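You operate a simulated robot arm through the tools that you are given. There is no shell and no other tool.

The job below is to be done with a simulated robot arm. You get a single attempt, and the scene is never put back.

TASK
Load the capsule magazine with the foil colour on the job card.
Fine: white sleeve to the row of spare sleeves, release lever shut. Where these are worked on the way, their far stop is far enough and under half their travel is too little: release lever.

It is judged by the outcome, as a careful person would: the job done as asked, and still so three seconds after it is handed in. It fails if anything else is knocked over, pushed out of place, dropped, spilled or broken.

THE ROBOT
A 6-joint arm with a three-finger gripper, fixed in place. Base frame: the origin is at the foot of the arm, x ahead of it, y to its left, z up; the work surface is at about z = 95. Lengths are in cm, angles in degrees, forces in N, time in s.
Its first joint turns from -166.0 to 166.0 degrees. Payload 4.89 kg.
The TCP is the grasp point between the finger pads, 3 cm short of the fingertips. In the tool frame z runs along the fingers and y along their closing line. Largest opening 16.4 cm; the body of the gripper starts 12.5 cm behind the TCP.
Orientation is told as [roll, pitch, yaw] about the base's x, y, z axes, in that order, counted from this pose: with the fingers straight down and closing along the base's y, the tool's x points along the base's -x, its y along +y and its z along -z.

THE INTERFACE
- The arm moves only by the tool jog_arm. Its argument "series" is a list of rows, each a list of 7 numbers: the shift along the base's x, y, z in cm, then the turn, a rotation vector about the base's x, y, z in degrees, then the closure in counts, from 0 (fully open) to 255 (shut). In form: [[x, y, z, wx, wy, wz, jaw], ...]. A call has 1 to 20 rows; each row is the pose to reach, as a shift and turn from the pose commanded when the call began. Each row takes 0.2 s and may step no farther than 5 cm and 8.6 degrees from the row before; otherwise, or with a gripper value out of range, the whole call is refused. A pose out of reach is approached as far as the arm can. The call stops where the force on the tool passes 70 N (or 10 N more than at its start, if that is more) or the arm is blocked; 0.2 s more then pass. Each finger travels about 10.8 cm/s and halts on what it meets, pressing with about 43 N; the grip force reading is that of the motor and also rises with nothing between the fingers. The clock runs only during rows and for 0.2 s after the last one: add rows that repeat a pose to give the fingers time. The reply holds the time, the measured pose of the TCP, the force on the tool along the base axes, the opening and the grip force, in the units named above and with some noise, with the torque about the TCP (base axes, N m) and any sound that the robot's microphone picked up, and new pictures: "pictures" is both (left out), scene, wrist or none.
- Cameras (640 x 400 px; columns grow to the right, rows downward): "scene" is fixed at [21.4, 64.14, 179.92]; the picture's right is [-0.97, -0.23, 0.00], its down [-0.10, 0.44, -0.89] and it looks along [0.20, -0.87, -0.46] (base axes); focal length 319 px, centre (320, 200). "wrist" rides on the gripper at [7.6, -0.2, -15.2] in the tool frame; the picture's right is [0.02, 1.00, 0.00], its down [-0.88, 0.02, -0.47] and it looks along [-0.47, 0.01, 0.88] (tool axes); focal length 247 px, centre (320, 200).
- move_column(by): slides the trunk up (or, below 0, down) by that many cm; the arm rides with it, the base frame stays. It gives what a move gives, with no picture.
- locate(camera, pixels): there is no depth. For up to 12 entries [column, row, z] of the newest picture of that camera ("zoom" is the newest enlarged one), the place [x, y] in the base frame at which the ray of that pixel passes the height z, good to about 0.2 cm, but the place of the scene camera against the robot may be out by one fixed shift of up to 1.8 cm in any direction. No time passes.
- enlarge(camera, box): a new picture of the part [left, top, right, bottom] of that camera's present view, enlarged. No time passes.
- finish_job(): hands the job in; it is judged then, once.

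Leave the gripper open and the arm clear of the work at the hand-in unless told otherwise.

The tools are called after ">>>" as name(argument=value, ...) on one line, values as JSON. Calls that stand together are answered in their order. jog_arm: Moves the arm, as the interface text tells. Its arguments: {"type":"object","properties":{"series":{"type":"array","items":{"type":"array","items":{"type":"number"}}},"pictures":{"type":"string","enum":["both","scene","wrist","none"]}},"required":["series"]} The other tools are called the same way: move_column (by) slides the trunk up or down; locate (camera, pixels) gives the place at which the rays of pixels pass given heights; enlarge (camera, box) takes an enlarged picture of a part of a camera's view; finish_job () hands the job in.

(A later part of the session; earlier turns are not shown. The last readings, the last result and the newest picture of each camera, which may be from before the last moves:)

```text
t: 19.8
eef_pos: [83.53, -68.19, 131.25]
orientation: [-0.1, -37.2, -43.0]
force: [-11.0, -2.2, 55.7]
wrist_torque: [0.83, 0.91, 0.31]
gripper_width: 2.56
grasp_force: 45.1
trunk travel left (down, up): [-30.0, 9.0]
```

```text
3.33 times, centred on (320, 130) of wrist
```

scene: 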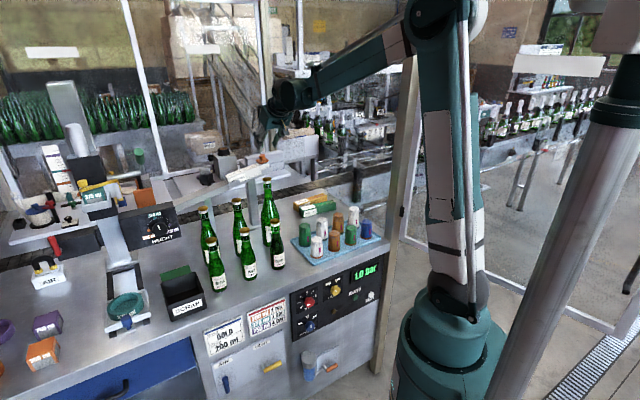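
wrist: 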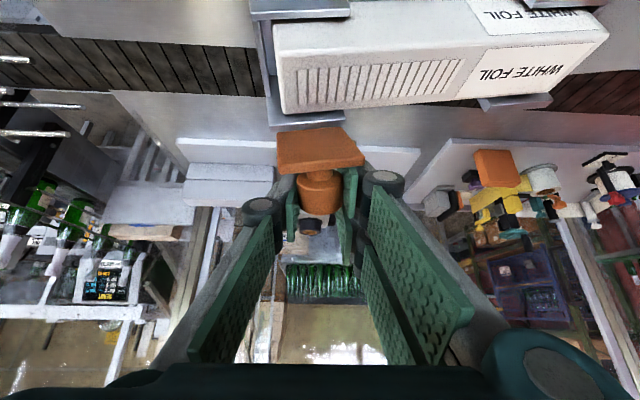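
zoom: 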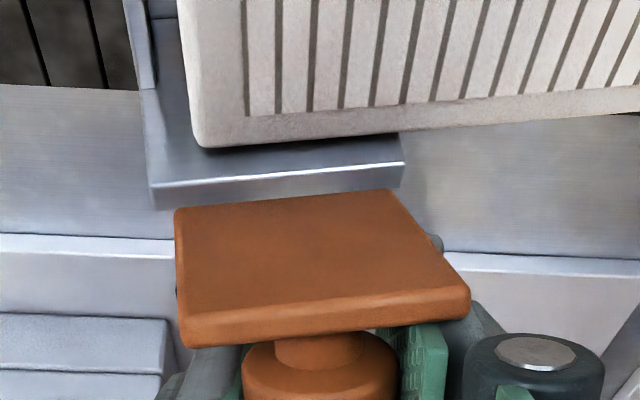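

Over 105° open and force suggests the stop is near. Release (open to ~8 cm so the fingers straddle the plate) and back off along the tool axis, then check that it stays.

>>> jog_arm(series=[[0, 0, 0.3, 0, 0, 0, 200], [0, 0, 0.3, 0, 0, 0, 130], [0, 0, 0.3, 0, 0, 0, 125], [-0.88, 0.82, 1.9, 0, 0, 0, 125], [-1.76, 1.64, 3.5, 0, 0, 0, 125], [-3.5, 3.3, 6.7, 0, 0, 0, 125], [-5.0, 4.7, 10, 0, 0, 0, 125], [-6.5, 6, 12, 0, 0, 0, 60], [-8, 7.3, 14, 0, 0, 0, 0]])

>>> enlarge(camera="wrist", box=[240, 70, 460, 210])

>>> enlarge(camera="scene", box=[210, 130, 300, 200])

```text
t: 21.8
eef_pos: [75.78, -61.16, 144.93]
orientation: [0.0, -37.0, -43.0]
force: [0.2, -0.8, -0.5]
wrist_torque: [0.05, 0.04, -0.01]
gripper_width: 16.42
grasp_force: 0.0
trunk travel left (down, up): [-30.0, 9.0]
```

scene: 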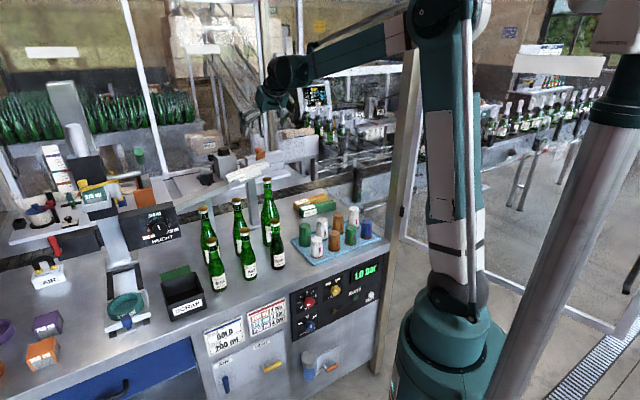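
wrist: 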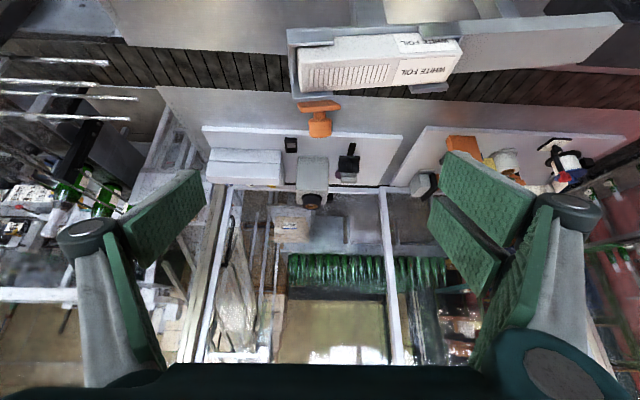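

```text
2.86 times, centred on (350, 140) of wrist
```

zoom: 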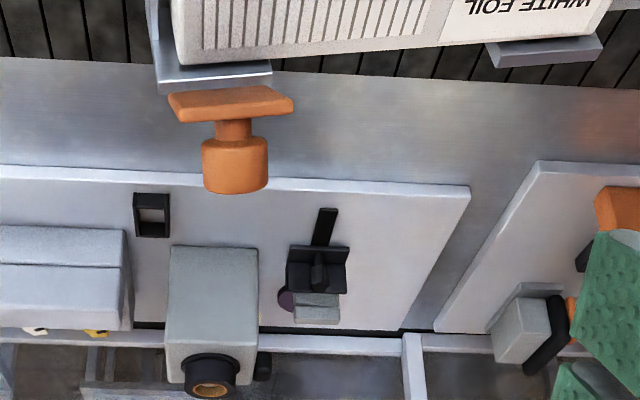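

```text
5.71 times, centred on (255, 165) of scene
```

zoom: 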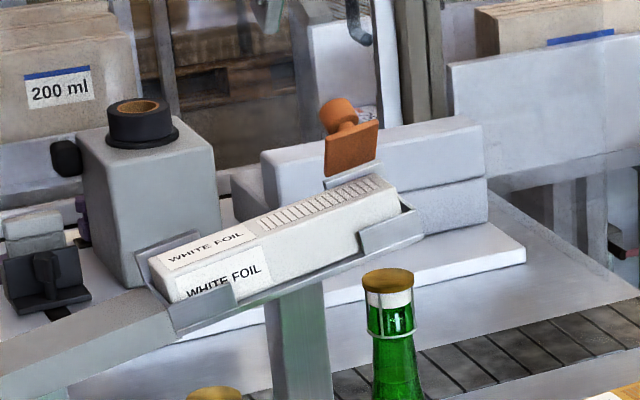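

The lever stays open (~105°), sleeve exposed. Next: right the tool, turn back to yaw +47 (fingers closing across the sleeve), and test reach above the sleeve.

>>> jog_arm(series=[[0, 0, 2, 5.4, 5.8, 0, 0], [0, 0, 4, 10.8, 11.6, 0, 0], [0, 0, 6, 16.2, 17.4, 0, 0], [0, 0, 8, 21.6, 23.1, 0, 0], [0, 0, 8, 25.2, 27, 0, 0]], pictures="none")

>>> jog_arm(series=[[0, 0, 0, 0, 0, 8.5, 0], [0, 0, 0, 0, 0, 17, 0], [0, 0, 0, 0, 0, 25.5, 0], [0, 0, 0, 0, 0, 34, 0], [0, 0, 0, 0, 0, 42.5, 0], [0, 0, 0, 0, 0, 51, 0], [0, 0, 0, 0, 0, 59.5, 0], [0, 0, 0, 0, 0, 68, 0], [0, 0, 0, 0, 0, 76.5, 0], [0, 0, 0, 0, 0, 85, 0], [0, 0, 0, 0, 0, 90.2, 0]], pictures="none")

>>> jog_arm(series=[[3, 0.2, 0, 0, 0, 0, 0], [6, 0.5, -2, 0, 0, 0, 0], [9.3, 0.9, -4, 0, 0, 0, 0], [9.3, 0.9, -6, 0, 0, 0, 0], [9.3, 0.9, -8, 0, 0, 0, 0]])

```text
t: 23.0
eef_pos: [75.75, -61.04, 152.91]
orientation: [-0.1, 0.1, -43.0]
force: [0.2, 0.7, 0.3]
wrist_torque: [-0.01, -0.01, -0.01]
gripper_width: 16.4
grasp_force: 0.0
trunk travel left (down, up): [-30.0, 9.0]
```

```text
t: 25.4
eef_pos: [75.75, -61.14, 152.8]
orientation: [0.0, 0.0, 47.3]
force: [-0.6, -0.1, -0.9]
wrist_torque: [0.02, 0.02, 0.01]
gripper_width: 16.39
grasp_force: 0.0
trunk travel left (down, up): [-30.0, 9.0]
```

```text
t: 26.6
eef_pos: [85.1, -60.02, 145.01]
orientation: [0.0, 0.1, 47.2]
force: [-0.4, 0.2, 0.2]
wrist_torque: [-0.07, -0.06, 0.03]
gripper_width: 16.41
grasp_force: 0.0
trunk travel left (down, up): [-30.0, 9.0]
```

scene: 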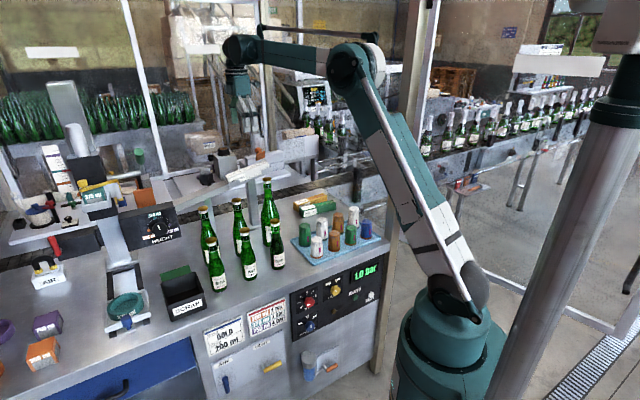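
wrist: 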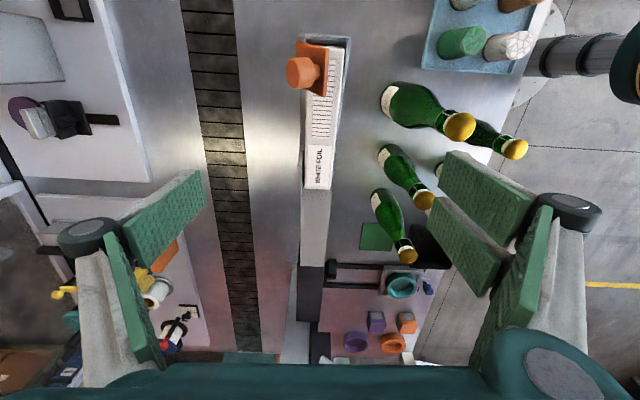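

Reached easily at radius 104. Enlarge the sleeve in the wrist view to refine its axis.

>>> enlarge(camera="wrist", box=[250, 20, 390, 210])

>>> locate(camera="wrist", pixels=[[305, 188, 123.4], [330, 189, 123.4], [343, 46, 126.8], [318, 122, 125], [338, 112, 125]])

```text
2.11 times, centred on (320, 115) of wrist
```

zoom: 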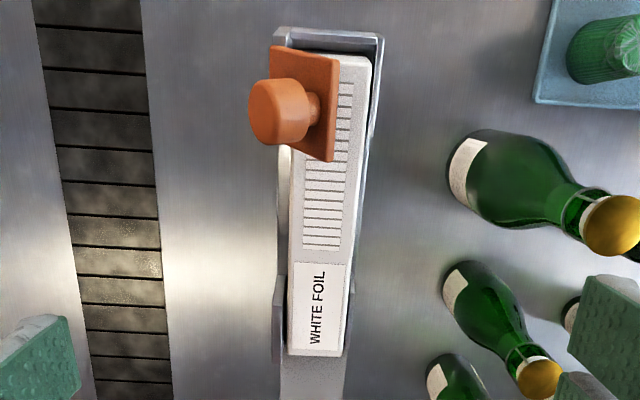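

```text
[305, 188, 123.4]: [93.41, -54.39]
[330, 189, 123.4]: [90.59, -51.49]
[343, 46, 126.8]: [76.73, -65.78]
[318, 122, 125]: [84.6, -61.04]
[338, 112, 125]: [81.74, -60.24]
```

Sleeve top centre ≈ (85.05, -60.1, 125.1), axis 46°. Check the bottle caps' clearance.

>>> locate(camera="wrist", pixels=[[460, 127, 120], [460, 127, 125], [425, 200, 115], [408, 255, 115], [345, 42, 121], [296, 72, 131]])

>>> locate(camera="scene", pixels=[[268, 180, 120], [268, 180, 125], [275, 222, 115], [238, 200, 115]])

```text
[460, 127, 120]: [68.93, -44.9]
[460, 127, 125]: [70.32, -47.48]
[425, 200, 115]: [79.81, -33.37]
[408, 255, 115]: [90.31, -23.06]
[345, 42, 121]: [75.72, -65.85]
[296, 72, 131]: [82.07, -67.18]
```

```text
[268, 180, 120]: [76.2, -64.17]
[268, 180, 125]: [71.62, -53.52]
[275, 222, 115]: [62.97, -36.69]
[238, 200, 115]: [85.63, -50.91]
```

Bottle is 16 cm to the near side—clear. Tilt the tool 9.8° to match the ramp, pre-close to 9 cm and descend to 5 cm above grip height.

>>> jog_arm(series=[[0, 0, -3, -3.5, 3.4, -1, 60], [0, 0, -6, -7.05, 6.8, -1.2, 115], [0, 0, -10, -7.05, 6.8, -1.2, 115], [0, 0, -14, -7.05, 6.8, -1.2, 115], [0, 0, -14, -7.05, 6.8, -1.2, 115]], pictures="wrist")

>>> enlarge(camera="wrist", box=[200, 40, 440, 230])

>>> enlarge(camera="scene", box=[200, 110, 300, 200])

```text
t: 27.8
eef_pos: [85.37, -60.11, 130.68]
orientation: [0.1, 9.8, 46.0]
force: [-0.1, -0.5, -0.3]
wrist_torque: [0.06, 0.05, -0.01]
gripper_width: 8.98
grasp_force: 0.0
trunk travel left (down, up): [-30.0, 9.0]
```

wrist: 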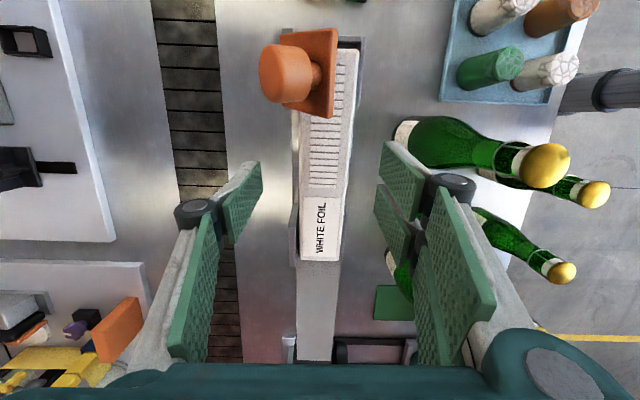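

```text
2.11 times, centred on (320, 135) of wrist
```

zoom: 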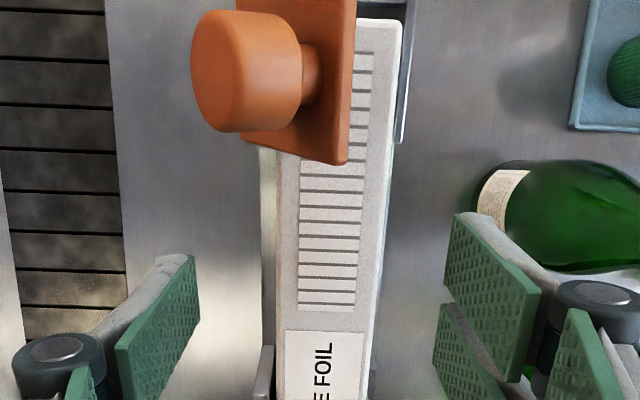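

```text
4.44 times, centred on (250, 155) of scene
```

zoom: 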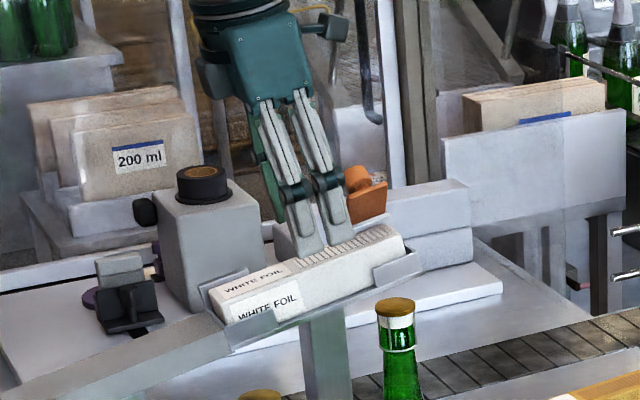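

Centered well. Descend 5.9 cm to bring the pads onto the sleeve sides, checking force.

>>> jog_arm(series=[[-0.1, 0, -2, 0, 0, 0, 115], [-0.2, 0, -4, 0, 0, 0, 115], [-0.3, 0, -5.9, 0, 0, 0, 115], [-0.3, 0, -5.9, 0, 0, 0, 115]])

>>> enlarge(camera="scene", box=[200, 120, 290, 200])

```text
t: 28.8
eef_pos: [84.77, -60.14, 125.0]
orientation: [0.1, 9.8, 45.9]
force: [-0.2, -0.5, -0.4]
wrist_torque: [0.04, -0.01, 0.0]
gripper_width: 8.99
grasp_force: 0.1
trunk travel left (down, up): [-30.0, 9.0]
```

scene: 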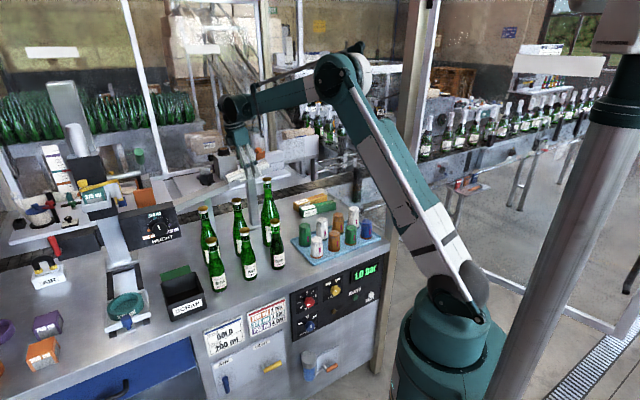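
wrist: 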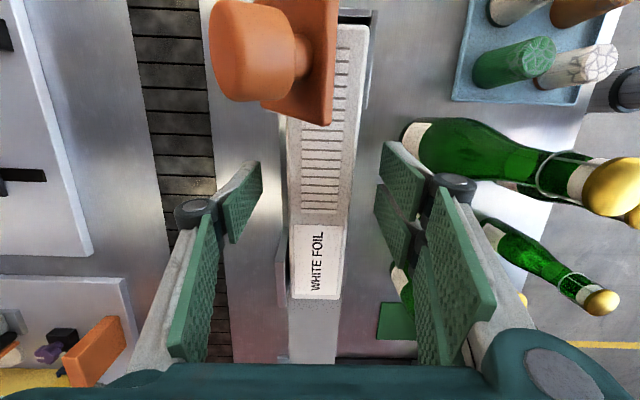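

```text
5.00 times, centred on (245, 160) of scene
```

zoom: 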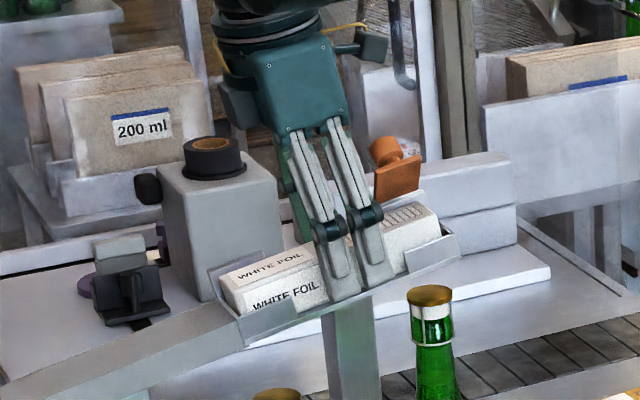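

Now close on the sleeve.

>>> jog_arm(series=[[0, 0, 0, 0, 0, 0, 160], [0, 0, 0, 0, 0, 0, 190], [0, 0, 0, 0, 0, 0, 220], [0, 0, 0, 0, 0, 0, 220]], pictures="wrist")

```text
t: 29.8
eef_pos: [84.73, -60.07, 125.08]
orientation: [0.1, 9.7, 46.0]
force: [-0.1, -0.2, 0.8]
wrist_torque: [0.03, 0.01, 0.0]
gripper_width: 4.32
grasp_force: 42.8
trunk travel left (down, up): [-30.0, 9.0]
```

wrist: 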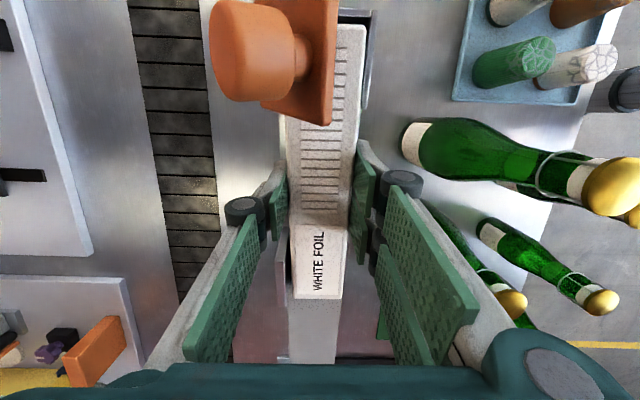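

Gripped at 4.32 cm. Lift along the ramp normal, gently at first.

>>> jog_arm(series=[[0.06, 0.06, 0.5, 0, 0, 0, 230], [0.12, 0.12, 1.0, 0, 0, 0, 230], [0.24, 0.25, 2, 0, 0, 0, 230], [0.48, 0.5, 4, 0, 0, 0, 230], [0.72, 0.75, 6, 0, 0, 0, 230], [1, 1, 9, 0, 0, 0, 230]])

>>> enlarge(camera="scene", box=[200, 120, 290, 200])

>>> enlarge(camera="wrist", box=[200, 0, 440, 310])

```text
t: 31.2
eef_pos: [85.87, -59.17, 134.02]
orientation: [0.0, 9.7, 45.9]
force: [-0.2, -0.6, -0.7]
wrist_torque: [0.06, 0.06, -0.04]
gripper_width: 4.28
grasp_force: 43.0
trunk travel left (down, up): [-30.0, 9.0]
```

scene: 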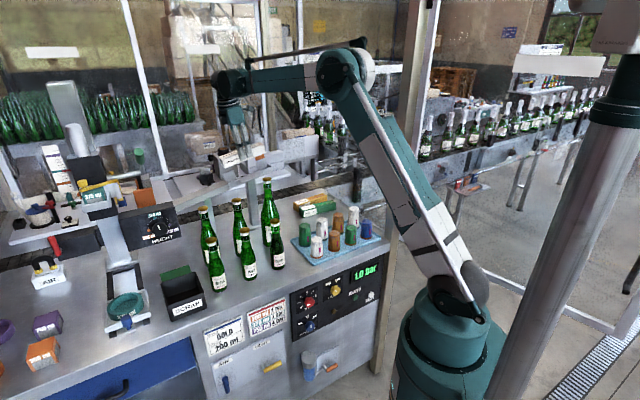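
wrist: 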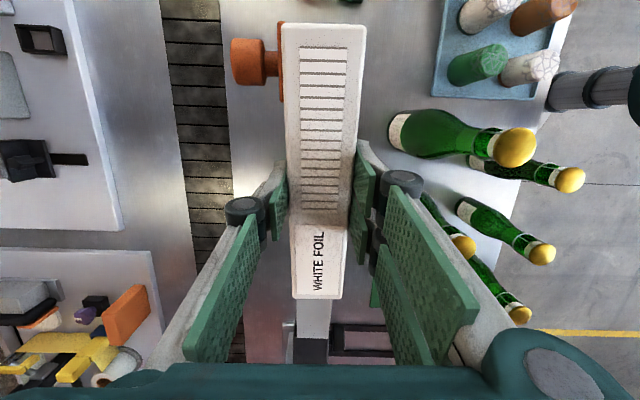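

```text
5.00 times, centred on (245, 160) of scene
```

zoom: 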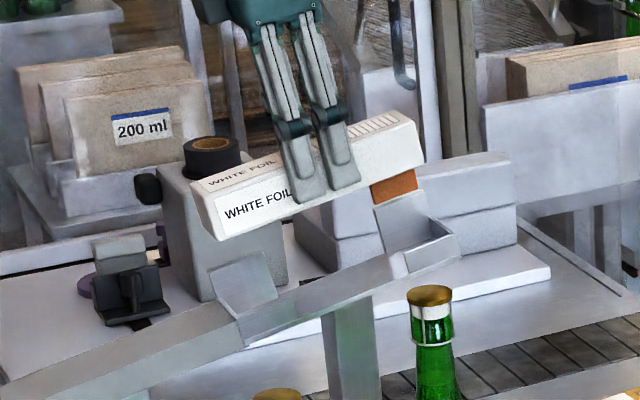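

```text
1.29 times, centred on (320, 155) of wrist
```

zoom: 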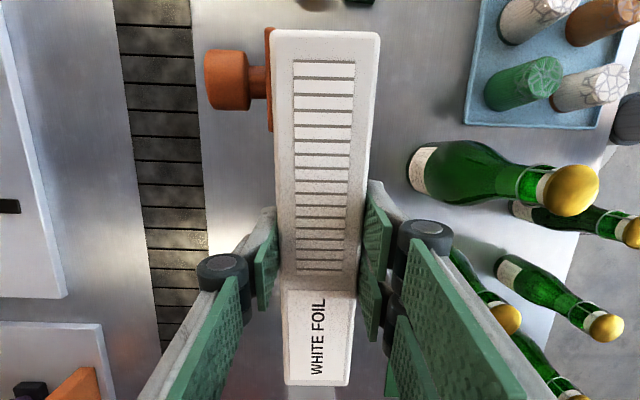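

The white sleeve is out, centred in the grip. I'll raise it, level the tool (undo the 9.8° tilt), and carry it toward the spare row, pausing to look.

>>> jog_arm(series=[[0, 0, 4, 0, 0, 0, 230], [-1, -1, 8, 3.5, -3.4, 0, 230], [-4, -2, 9, 7.05, -6.8, 0, 230], [-8, -3, 9, 7.05, -6.8, 0, 230], [-12, -4, 9, 7.05, -6.8, 0, 230], [-16, -5, 9, 7.05, -6.8, 0, 230], [-20, -6, 9, 7.05, -6.8, 0, 230], [-24, -7, 9, 7.05, -6.8, 0, 230], [-28, -8, 9, 7.05, -6.8, 0, 230], [-31, -10, 9, 7.05, -6.8, 0, 230], [-34, -12, 9, 7.05, -6.8, 0, 230]])

```text
t: 33.6
eef_pos: [51.79, -71.22, 143.15]
orientation: [0.1, 0.0, 46.0]
force: [0.3, -0.3, -1.0]
wrist_torque: [-0.07, 0.12, -0.02]
gripper_width: 4.34
grasp_force: 42.8
trunk travel left (down, up): [-30.0, 9.0]
```

scene: 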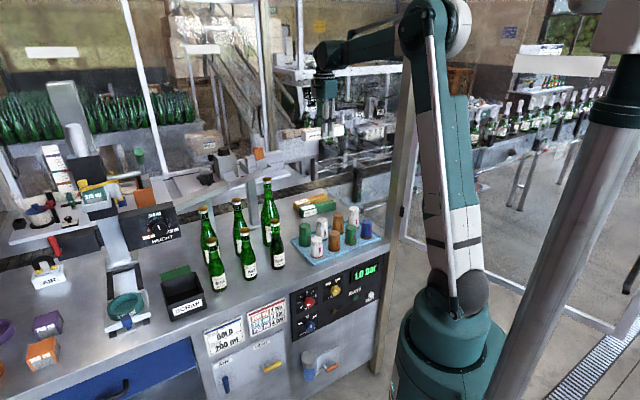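
wrist: 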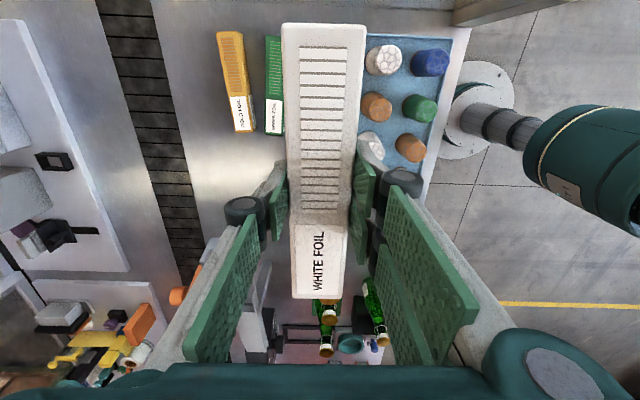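

>>> enlarge(camera="scene", box=[270, 180, 400, 275])

>>> locate(camera="wrist", pixels=[[217, 32, 99.5], [243, 32, 99.5], [236, 132, 99.5], [256, 132, 99.5], [267, 36, 99.5], [267, 134, 99.5], [285, 134, 99.5], [150, 10, 95], [190, 150, 95], [450, 38, 96], [427, 172, 96]])

```text
4.21 times, centred on (335, 228) of scene
```

zoom: 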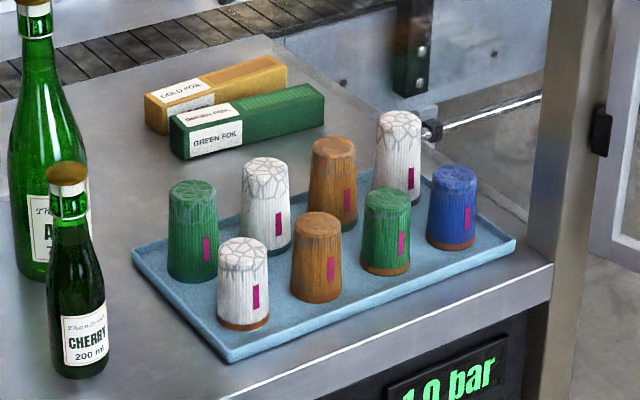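

```text
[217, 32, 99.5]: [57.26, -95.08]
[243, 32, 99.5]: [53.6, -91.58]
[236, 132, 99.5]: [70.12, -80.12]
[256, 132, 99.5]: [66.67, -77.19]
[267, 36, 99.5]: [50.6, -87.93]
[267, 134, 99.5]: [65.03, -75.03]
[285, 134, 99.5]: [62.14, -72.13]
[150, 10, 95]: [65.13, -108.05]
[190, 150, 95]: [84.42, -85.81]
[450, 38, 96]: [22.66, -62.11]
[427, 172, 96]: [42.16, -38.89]
```

>>> locate(camera="zoom", pixels=[[133, 253, 96], [400, 170, 96], [517, 240, 96], [230, 358, 96], [182, 160, 95], [325, 121, 95], [0, 75, 95], [265, 35, 95], [265, 190, 105]])

```text
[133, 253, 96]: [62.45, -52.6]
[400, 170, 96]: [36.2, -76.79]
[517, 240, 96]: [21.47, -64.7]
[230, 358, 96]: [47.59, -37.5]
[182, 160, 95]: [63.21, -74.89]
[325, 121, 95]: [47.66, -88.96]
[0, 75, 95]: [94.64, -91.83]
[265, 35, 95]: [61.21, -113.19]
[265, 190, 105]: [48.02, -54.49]
```

Free strip between the green sleeve and the cap tray is ~14 cm wide; I'll set white down parallel in the row at centre (51.1, -74.1). Lower to ~6 cm above the bench first.

>>> jog_arm(series=[[-0.4, -1.5, -3, 0, 0, -1, 230], [-0.85, -3.05, -7, 0, 0, -2, 230], [-0.85, -3.05, -11.5, 0, 0, -2, 230], [-0.85, -3.05, -16, 0, 0, -2, 230], [-0.85, -3.05, -20.5, 0, 0, -2, 230], [-0.85, -3.05, -25, 0, 0, -2, 230], [-0.85, -3.05, -29, 0, 0, -2, 230], [-0.85, -3.05, -33, 0, 0, -2, 230], [-0.85, -3.05, -36, 0, 0, -2, 230], [-0.85, -3.05, -37.5, 0, 0, -2, 230], [-0.85, -3.05, -37.5, 0, 0, -2, 230]])

>>> enlarge(camera="scene", box=[270, 160, 400, 275])

```text
t: 36.0
eef_pos: [50.92, -74.14, 105.33]
orientation: [0.1, 0.0, 43.9]
force: [0.4, -0.9, -1.6]
wrist_torque: [0.01, -0.01, 0.0]
gripper_width: 4.32
grasp_force: 43.2
trunk travel left (down, up): [-30.0, 9.0]
```

scene: 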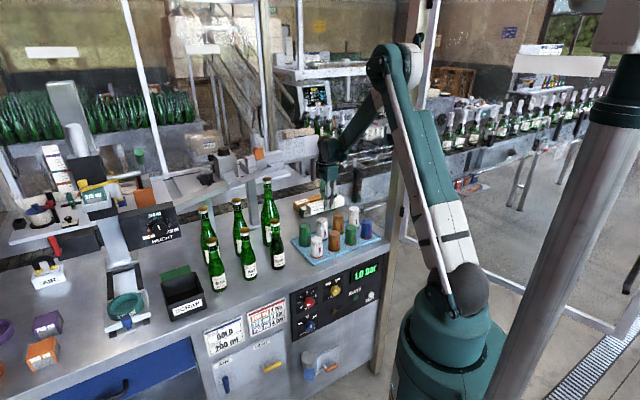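
wrist: 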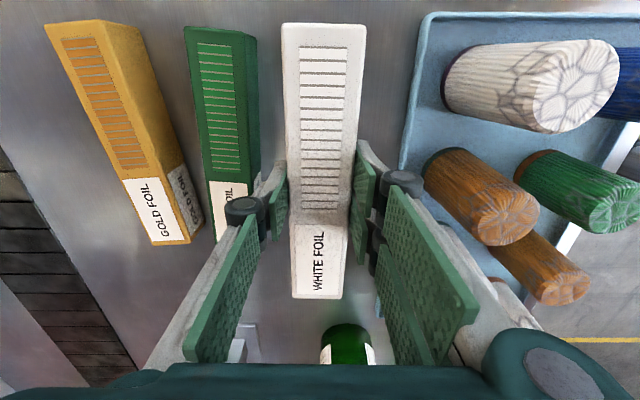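

```text
3.48 times, centred on (335, 218) of scene
```

zoom: 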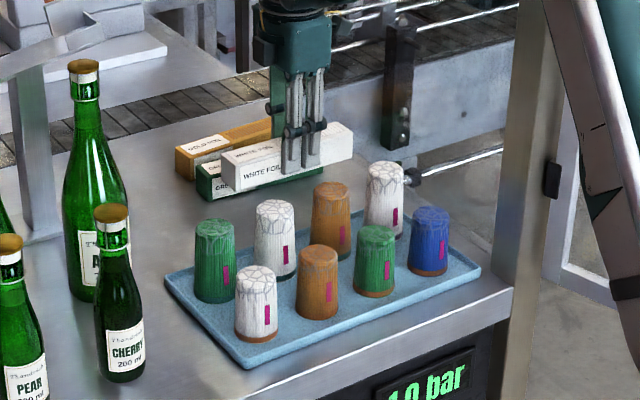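

Position looks good. Lower 5.6 cm, then feel for contact.

>>> jog_arm(series=[[0, 0, -2, 0, 0, 0, 230], [0, 0, -4, 0, 0, 0, 230], [0, 0, -5, 0, 0, 0, 230], [0, 0, -5.6, 0, 0, 0, 230]], pictures="none")

>>> jog_arm(series=[[0, 0, -0.2, 0, 0, 0, 230]], pictures="none")

>>> jog_arm(series=[[0, 0, -0.2, 0, 0, 0, 230]], pictures="wrist")

>>> enlarge(camera="scene", box=[270, 160, 400, 275])

```text
t: 37.0
eef_pos: [50.96, -74.23, 99.79]
orientation: [0.1, 0.1, 43.9]
force: [-0.2, 0.5, -1.3]
wrist_torque: [0.01, -0.03, 0.02]
gripper_width: 4.35
grasp_force: 43.1
trunk travel left (down, up): [-30.0, 9.0]
```

```text
t: 37.4
eef_pos: [51.0, -74.17, 99.55]
orientation: [0.1, 0.0, 44.1]
force: [1.4, -0.3, 0.5]
wrist_torque: [0.0, 0.0, 0.03]
gripper_width: 4.33
grasp_force: 43.4
trunk travel left (down, up): [-30.0, 9.0]
```

```text
t: 37.8
eef_pos: [50.9, -74.19, 99.52]
orientation: [0.1, 0.0, 44.0]
force: [0.7, 0.9, -0.1]
wrist_torque: [0.0, 0.01, -0.02]
gripper_width: 4.3
grasp_force: 43.0
trunk travel left (down, up): [-30.0, 9.0]
```

wrist: 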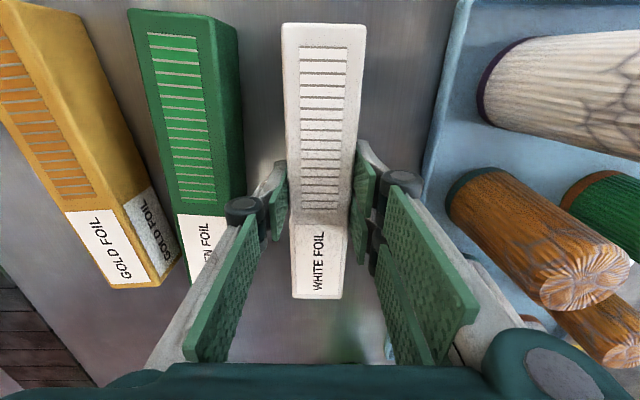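

```text
3.48 times, centred on (335, 218) of scene
```

zoom: 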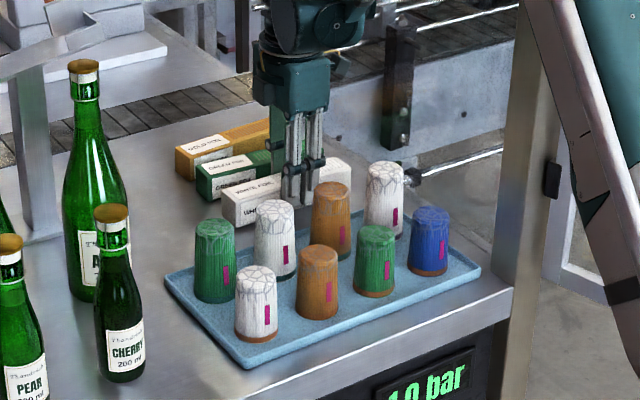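

Not clearly in contact yet; continue in small steps.

>>> jog_arm(series=[[0, 0, -0.2, 0, 0, 0, 230]], pictures="none")

>>> jog_arm(series=[[0, 0, -0.2, 0, 0, 0, 230]], pictures="none")

```text
t: 38.2
eef_pos: [50.79, -74.23, 99.31]
orientation: [0.1, 0.1, 44.0]
force: [0.0, -0.2, -1.2]
wrist_torque: [-0.01, 0.01, 0.01]
gripper_width: 4.31
grasp_force: 42.8
trunk travel left (down, up): [-30.0, 9.0]
```

```text
t: 38.6
eef_pos: [50.97, -74.21, 99.09]
orientation: [0.0, 0.0, 43.9]
force: [0.7, -0.1, 2.3]
wrist_torque: [0.11, -0.28, -0.03]
gripper_width: 4.32
grasp_force: 42.9
trunk travel left (down, up): [-30.0, 9.0]
```

Contact begins (torque and +2.3 N). Lower another 0.1 and open gently to ~7 cm, then rise.

>>> jog_arm(series=[[0, 0, -0.12, 0, 0, 0, 230], [0, 0, -0.12, 0, 0, 0, 180], [0, 0, -0.12, 0, 0, 0, 150], [0, 0, -0.12, 0, 0, 0, 146], [0, 0, 1.5, 0, 0, 0, 146], [0, 0, 4, 0, 0, 0, 146], [0, 0, 8, 0, 0, 0, 146]])

>>> enlarge(camera="scene", box=[270, 160, 400, 275])

```text
t: 40.2
eef_pos: [50.98, -74.24, 107.09]
orientation: [0.1, 0.0, 43.9]
force: [0.3, 0.0, -0.6]
wrist_torque: [0.05, 0.07, 0.0]
gripper_width: 7.0
grasp_force: 0.1
trunk travel left (down, up): [-30.0, 9.0]
```

scene: 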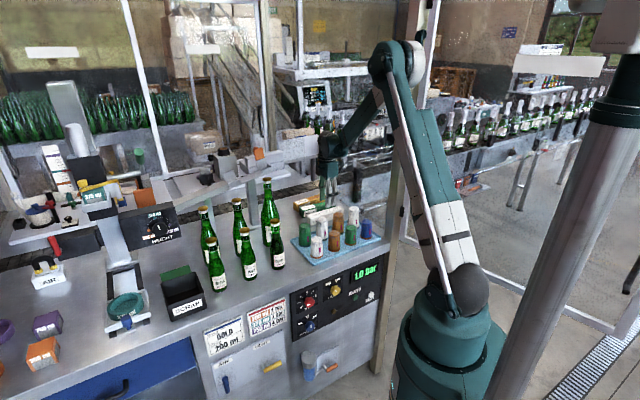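
wrist: 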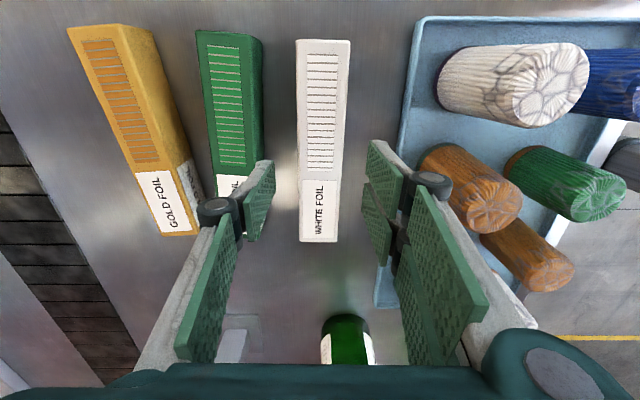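

```text
3.48 times, centred on (335, 218) of scene
```

zoom: 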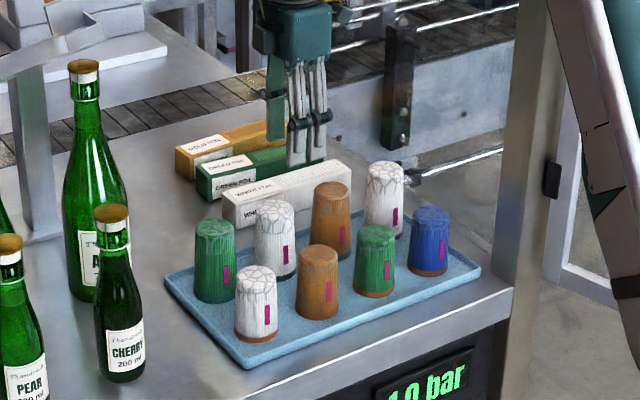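

White is in the row, standing flat. Now rise and move above the gold sleeve (centre ~ (62.1,-86.2), axis 49°).

>>> jog_arm(series=[[0, 0, 4, 0, 0, 0, 146], [0, 0, 8, 0, 0, 0, 146], [2, -3, 10, 0, 0, 1, 146], [5, -6, 11, 0, 0, 3, 146], [8, -9, 11, 0, 0, 5, 146], [10.9, -12.2, 11, 0, 0, 5, 146], [10.9, -12.2, 11, 0, 0, 5, 146]])

>>> enlarge(camera="wrist", box=[220, 20, 420, 220])

```text
t: 41.8
eef_pos: [61.85, -86.42, 117.96]
orientation: [0.1, 0.0, 49.0]
force: [0.6, 0.2, -0.7]
wrist_torque: [0.12, 0.1, -0.01]
gripper_width: 7.0
grasp_force: 0.1
trunk travel left (down, up): [-30.0, 9.0]
```

scene: 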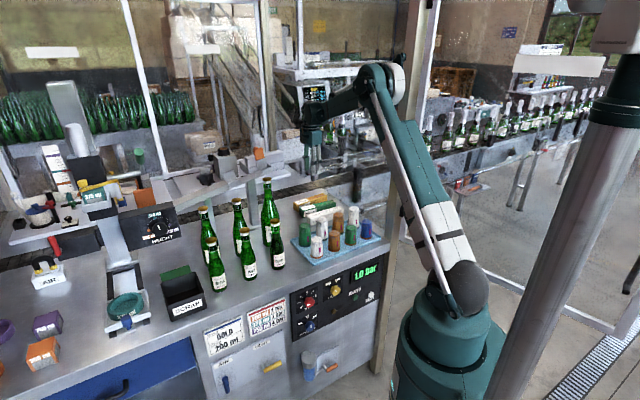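
wrist: 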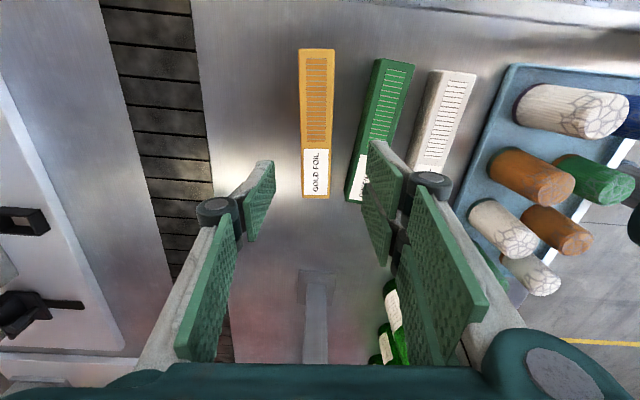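

```text
2.00 times, centred on (320, 120) of wrist
```

zoom: 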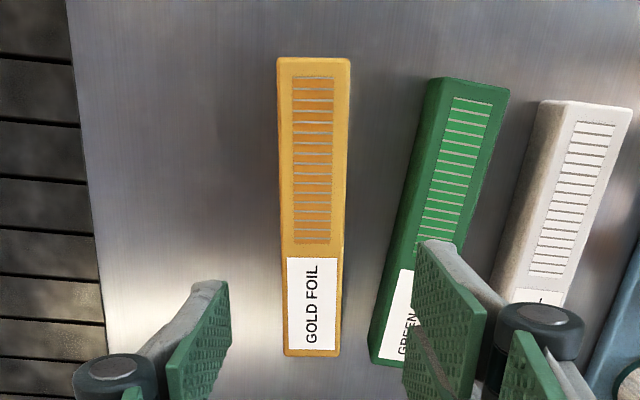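

>>> locate(camera="zoom", pixels=[[278, 60, 99.5], [351, 60, 99.5], [341, 355, 99.5], [284, 355, 99.5], [428, 80, 99.5], [369, 362, 99.5]])

```text
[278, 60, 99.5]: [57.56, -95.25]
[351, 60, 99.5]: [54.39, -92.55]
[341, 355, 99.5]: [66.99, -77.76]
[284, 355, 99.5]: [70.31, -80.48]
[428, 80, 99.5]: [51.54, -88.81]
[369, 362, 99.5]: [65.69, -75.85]
```

Gold centre (62.3, -86.5), axis 49.4°. Narrow the opening to 6.4 cm (to fit between gold and green) and descend to just above.

>>> jog_arm(series=[[0.25, -0.33, -4, 0, 0, 0.4, 155], [0.25, -0.33, -8, 0, 0, 0.4, 155], [0.25, -0.33, -12, 0, 0, 0.4, 155], [0.25, -0.33, -14.8, 0, 0, 0.4, 155], [0.25, -0.33, -14.8, 0, 0, 0.4, 155]])

>>> enlarge(camera="wrist", box=[200, 20, 440, 240])

>>> enlarge(camera="scene", box=[270, 150, 370, 230])

```text
t: 43.0
eef_pos: [62.02, -86.78, 103.18]
orientation: [0.0, 0.0, 49.4]
force: [0.5, -0.5, -0.4]
wrist_torque: [0.02, 0.0, 0.04]
gripper_width: 6.44
grasp_force: 0.0
trunk travel left (down, up): [-30.0, 9.0]
```

scene: 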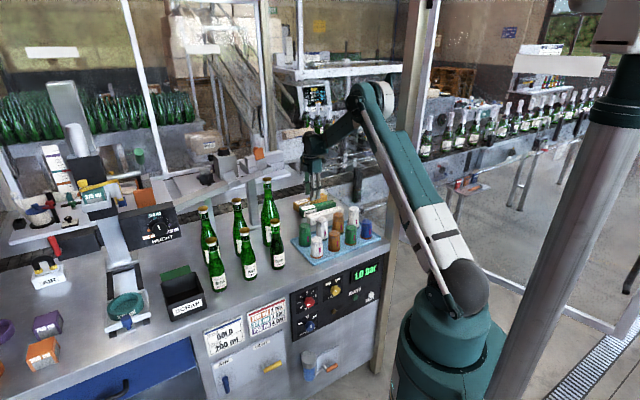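
wrist: 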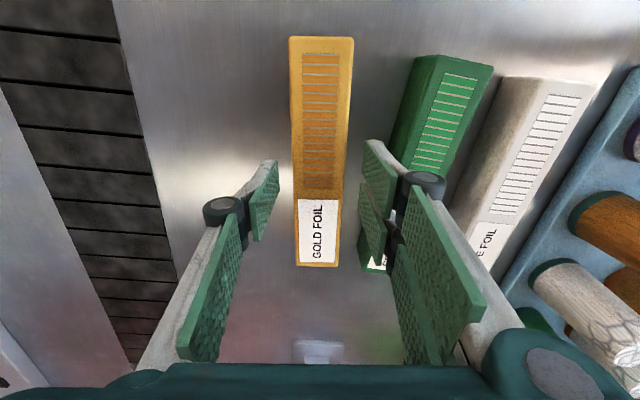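

```text
1.82 times, centred on (320, 130) of wrist
```

zoom: 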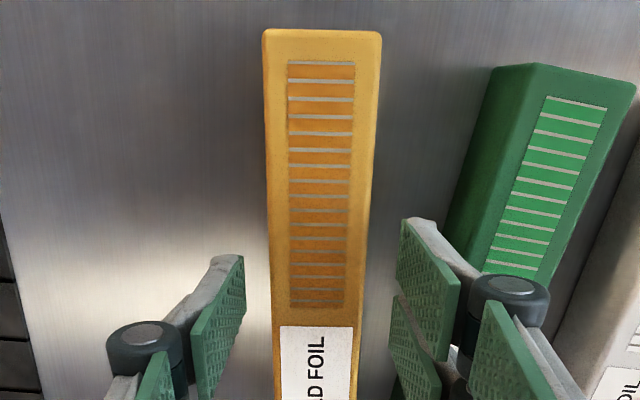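

```text
5.00 times, centred on (320, 190) of scene
```

zoom: 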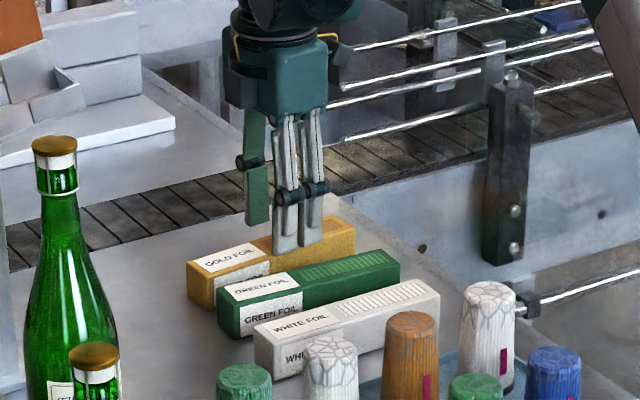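

Well centred. Descend the remaining 4.1 cm.

>>> jog_arm(series=[[0, 0, -1.5, 0, 0, 0, 155], [0, 0, -3, 0, 0, 0, 155], [0, 0, -4.1, 0, 0, 0, 155], [0, 0, -4.1, 0, 0, 0, 155]], pictures="wrist")

```text
t: 44.0
eef_pos: [61.98, -86.81, 99.24]
orientation: [0.1, 0.1, 49.4]
force: [-0.2, 0.2, 0.8]
wrist_torque: [0.02, 0.05, 0.01]
gripper_width: 6.42
grasp_force: 0.0
trunk travel left (down, up): [-30.0, 9.0]
```

wrist: 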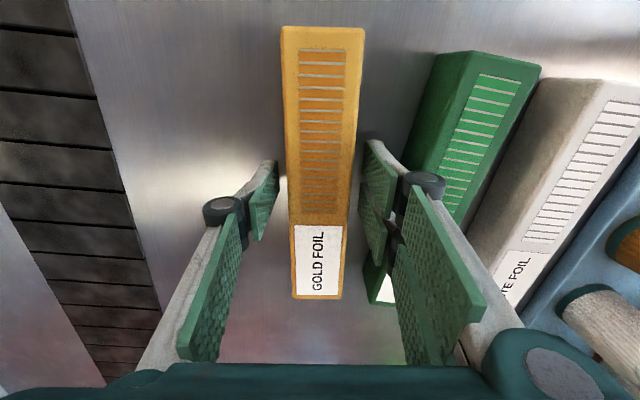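

Matches the white sleeve's grip framing almost exactly (ends at rows 27 and 299). Lower 0.15 and close.

>>> jog_arm(series=[[0, 0, -0.15, 0, 0, 0, 170], [0, 0, -0.15, 0, 0, 0, 195], [0, 0, -0.15, 0, 0, 0, 220], [0, 0, -0.15, 0, 0, 0, 230], [0, 0, -0.15, 0, 0, 0, 230]], pictures="wrist")

```text
t: 45.2
eef_pos: [62.11, -86.75, 98.96]
orientation: [0.1, 0.0, 49.4]
force: [0.3, 0.4, 0.0]
wrist_torque: [0.02, 0.02, 0.0]
gripper_width: 4.3
grasp_force: 43.1
trunk travel left (down, up): [-30.0, 9.0]
```

wrist: 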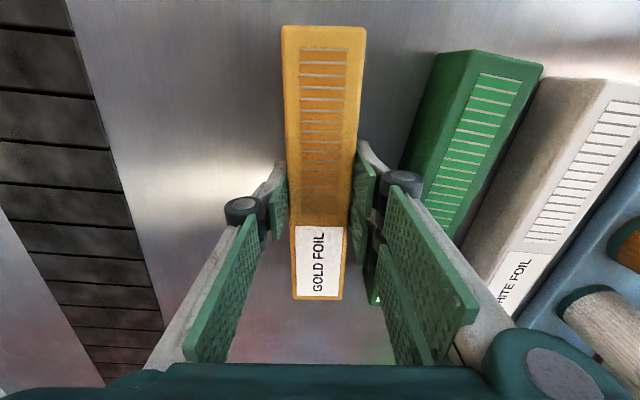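

Gold is gripped. Lift it straight up.

>>> jog_arm(series=[[0, 0, 0.5, 0, 0, 0, 235], [0, 0, 2, 0, 0, 0, 235], [0, 0, 5, 0, 0, 0, 235], [0, 0, 9, 0, 0, 0, 235], [0, 0, 13.5, 0, 0, 0, 235], [0, 0, 18, 0, 0, 0, 235], [0, 0, 22.5, 0, 0, 0, 235], [0, 0, 27, 0, 0, 0, 235], [0, 0, 31.5, 0, 0, 0, 235], [0, 0, 36, 0, 0, 0, 235], [0, 0, 40.5, 0, 0, 0, 235], [0, 0, 45, 0, 0, 0, 235]])

>>> jog_arm(series=[[2.5, 3, 0, 0, 0, -1, 235], [5, 6, 0, 0, 0, -2, 235], [7.5, 9, 0, 0, 0, -3.4, 235], [10, 12, 0, 0, 0, -3.4, 235], [12.5, 15, 0, 0, 0, -3.4, 235], [15, 18, 0, 0, 0, -3.4, 235], [17.5, 21, 0, 0, 0, -3.4, 235], [20, 24, 0, 0, 0, -3.4, 235], [22, 26, 0, 0, 0, -3.4, 235], [23.7, 27.4, 0, 0, 0, -3.4, 235]])

```text
t: 47.8
eef_pos: [62.2, -86.66, 144.18]
orientation: [0.0, 0.0, 49.3]
force: [-0.1, -1.0, -0.3]
wrist_torque: [-0.01, 0.04, -0.01]
gripper_width: 4.32
grasp_force: 42.9
trunk travel left (down, up): [-30.0, 9.0]
```

scene: 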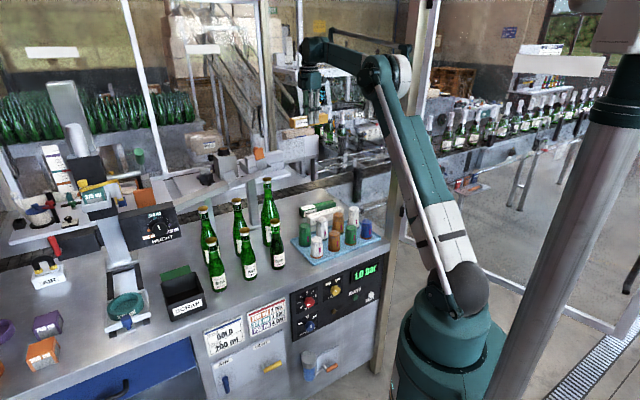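
wrist: 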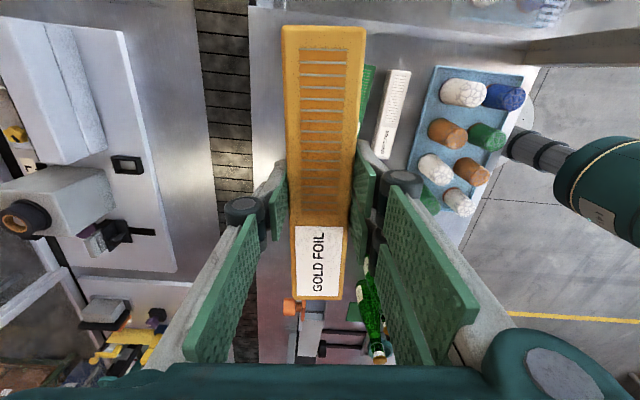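

```text
t: 50.0
eef_pos: [85.83, -59.23, 144.18]
orientation: [0.2, 0.0, 46.0]
force: [0.2, -0.6, -1.3]
wrist_torque: [0.01, 0.03, 0.0]
gripper_width: 4.31
grasp_force: 42.9
trunk travel left (down, up): [-30.0, 9.0]
```

scene: 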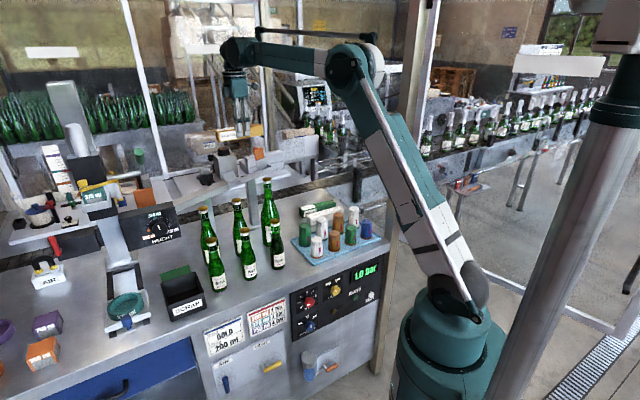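
wrist: 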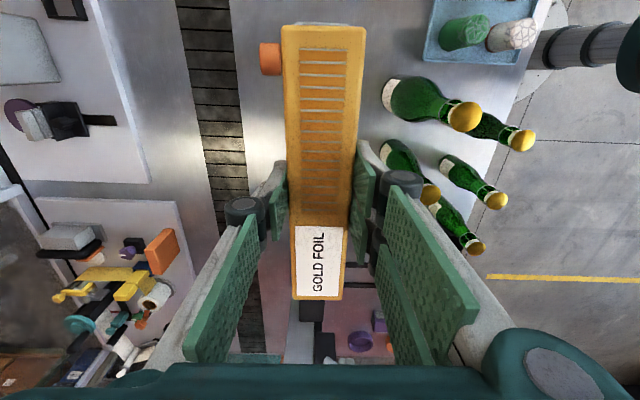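

Now tilt to the ramp angle and come down to the hover point where white was after lifting (85.87, -59.17, 134.0).

>>> jog_arm(series=[[0, 0, -2, -3.5, 3.4, 0, 235], [0, 0, -5, -7.05, 6.8, 0, 235], [0.04, 0.06, -8, -7.05, 6.8, 0, 235], [0.04, 0.06, -10.15, -7.05, 6.8, 0, 235], [0.04, 0.06, -10.15, -7.05, 6.8, 0, 235]])

>>> enlarge(camera="scene", box=[200, 120, 290, 200])

>>> enlarge(camera="wrist", box=[200, 0, 440, 310])

```text
t: 51.2
eef_pos: [85.89, -59.24, 133.95]
orientation: [0.1, 9.8, 46.0]
force: [-0.9, 0.3, -1.5]
wrist_torque: [0.07, -0.04, 0.01]
gripper_width: 4.31
grasp_force: 43.1
trunk travel left (down, up): [-30.0, 9.0]
```

scene: 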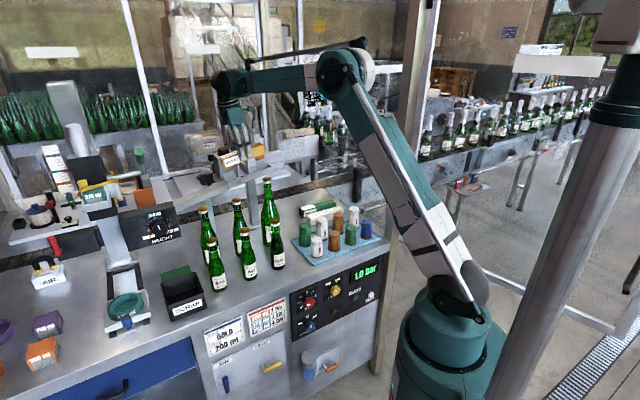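
wrist: 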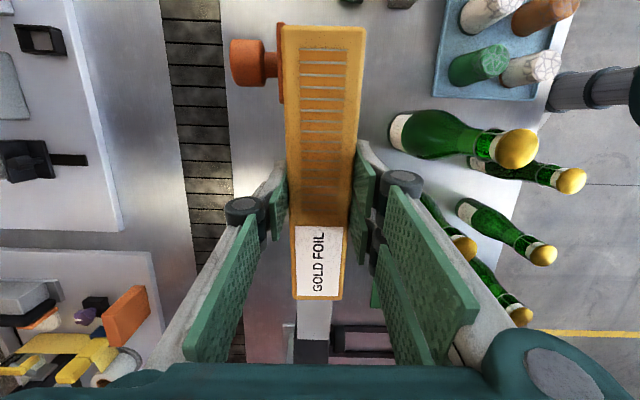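

```text
5.00 times, centred on (245, 160) of scene
```

zoom: 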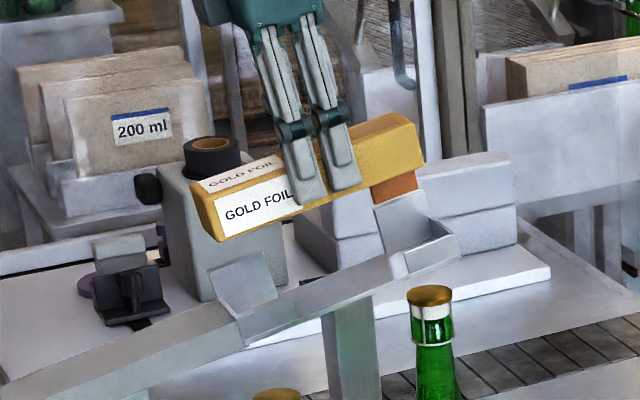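

```text
1.29 times, centred on (320, 155) of wrist
```

zoom: 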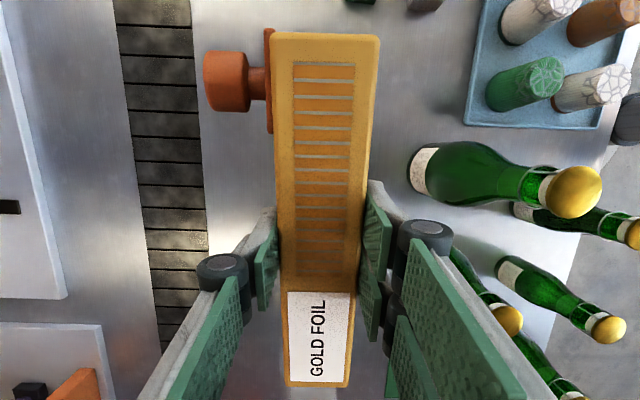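

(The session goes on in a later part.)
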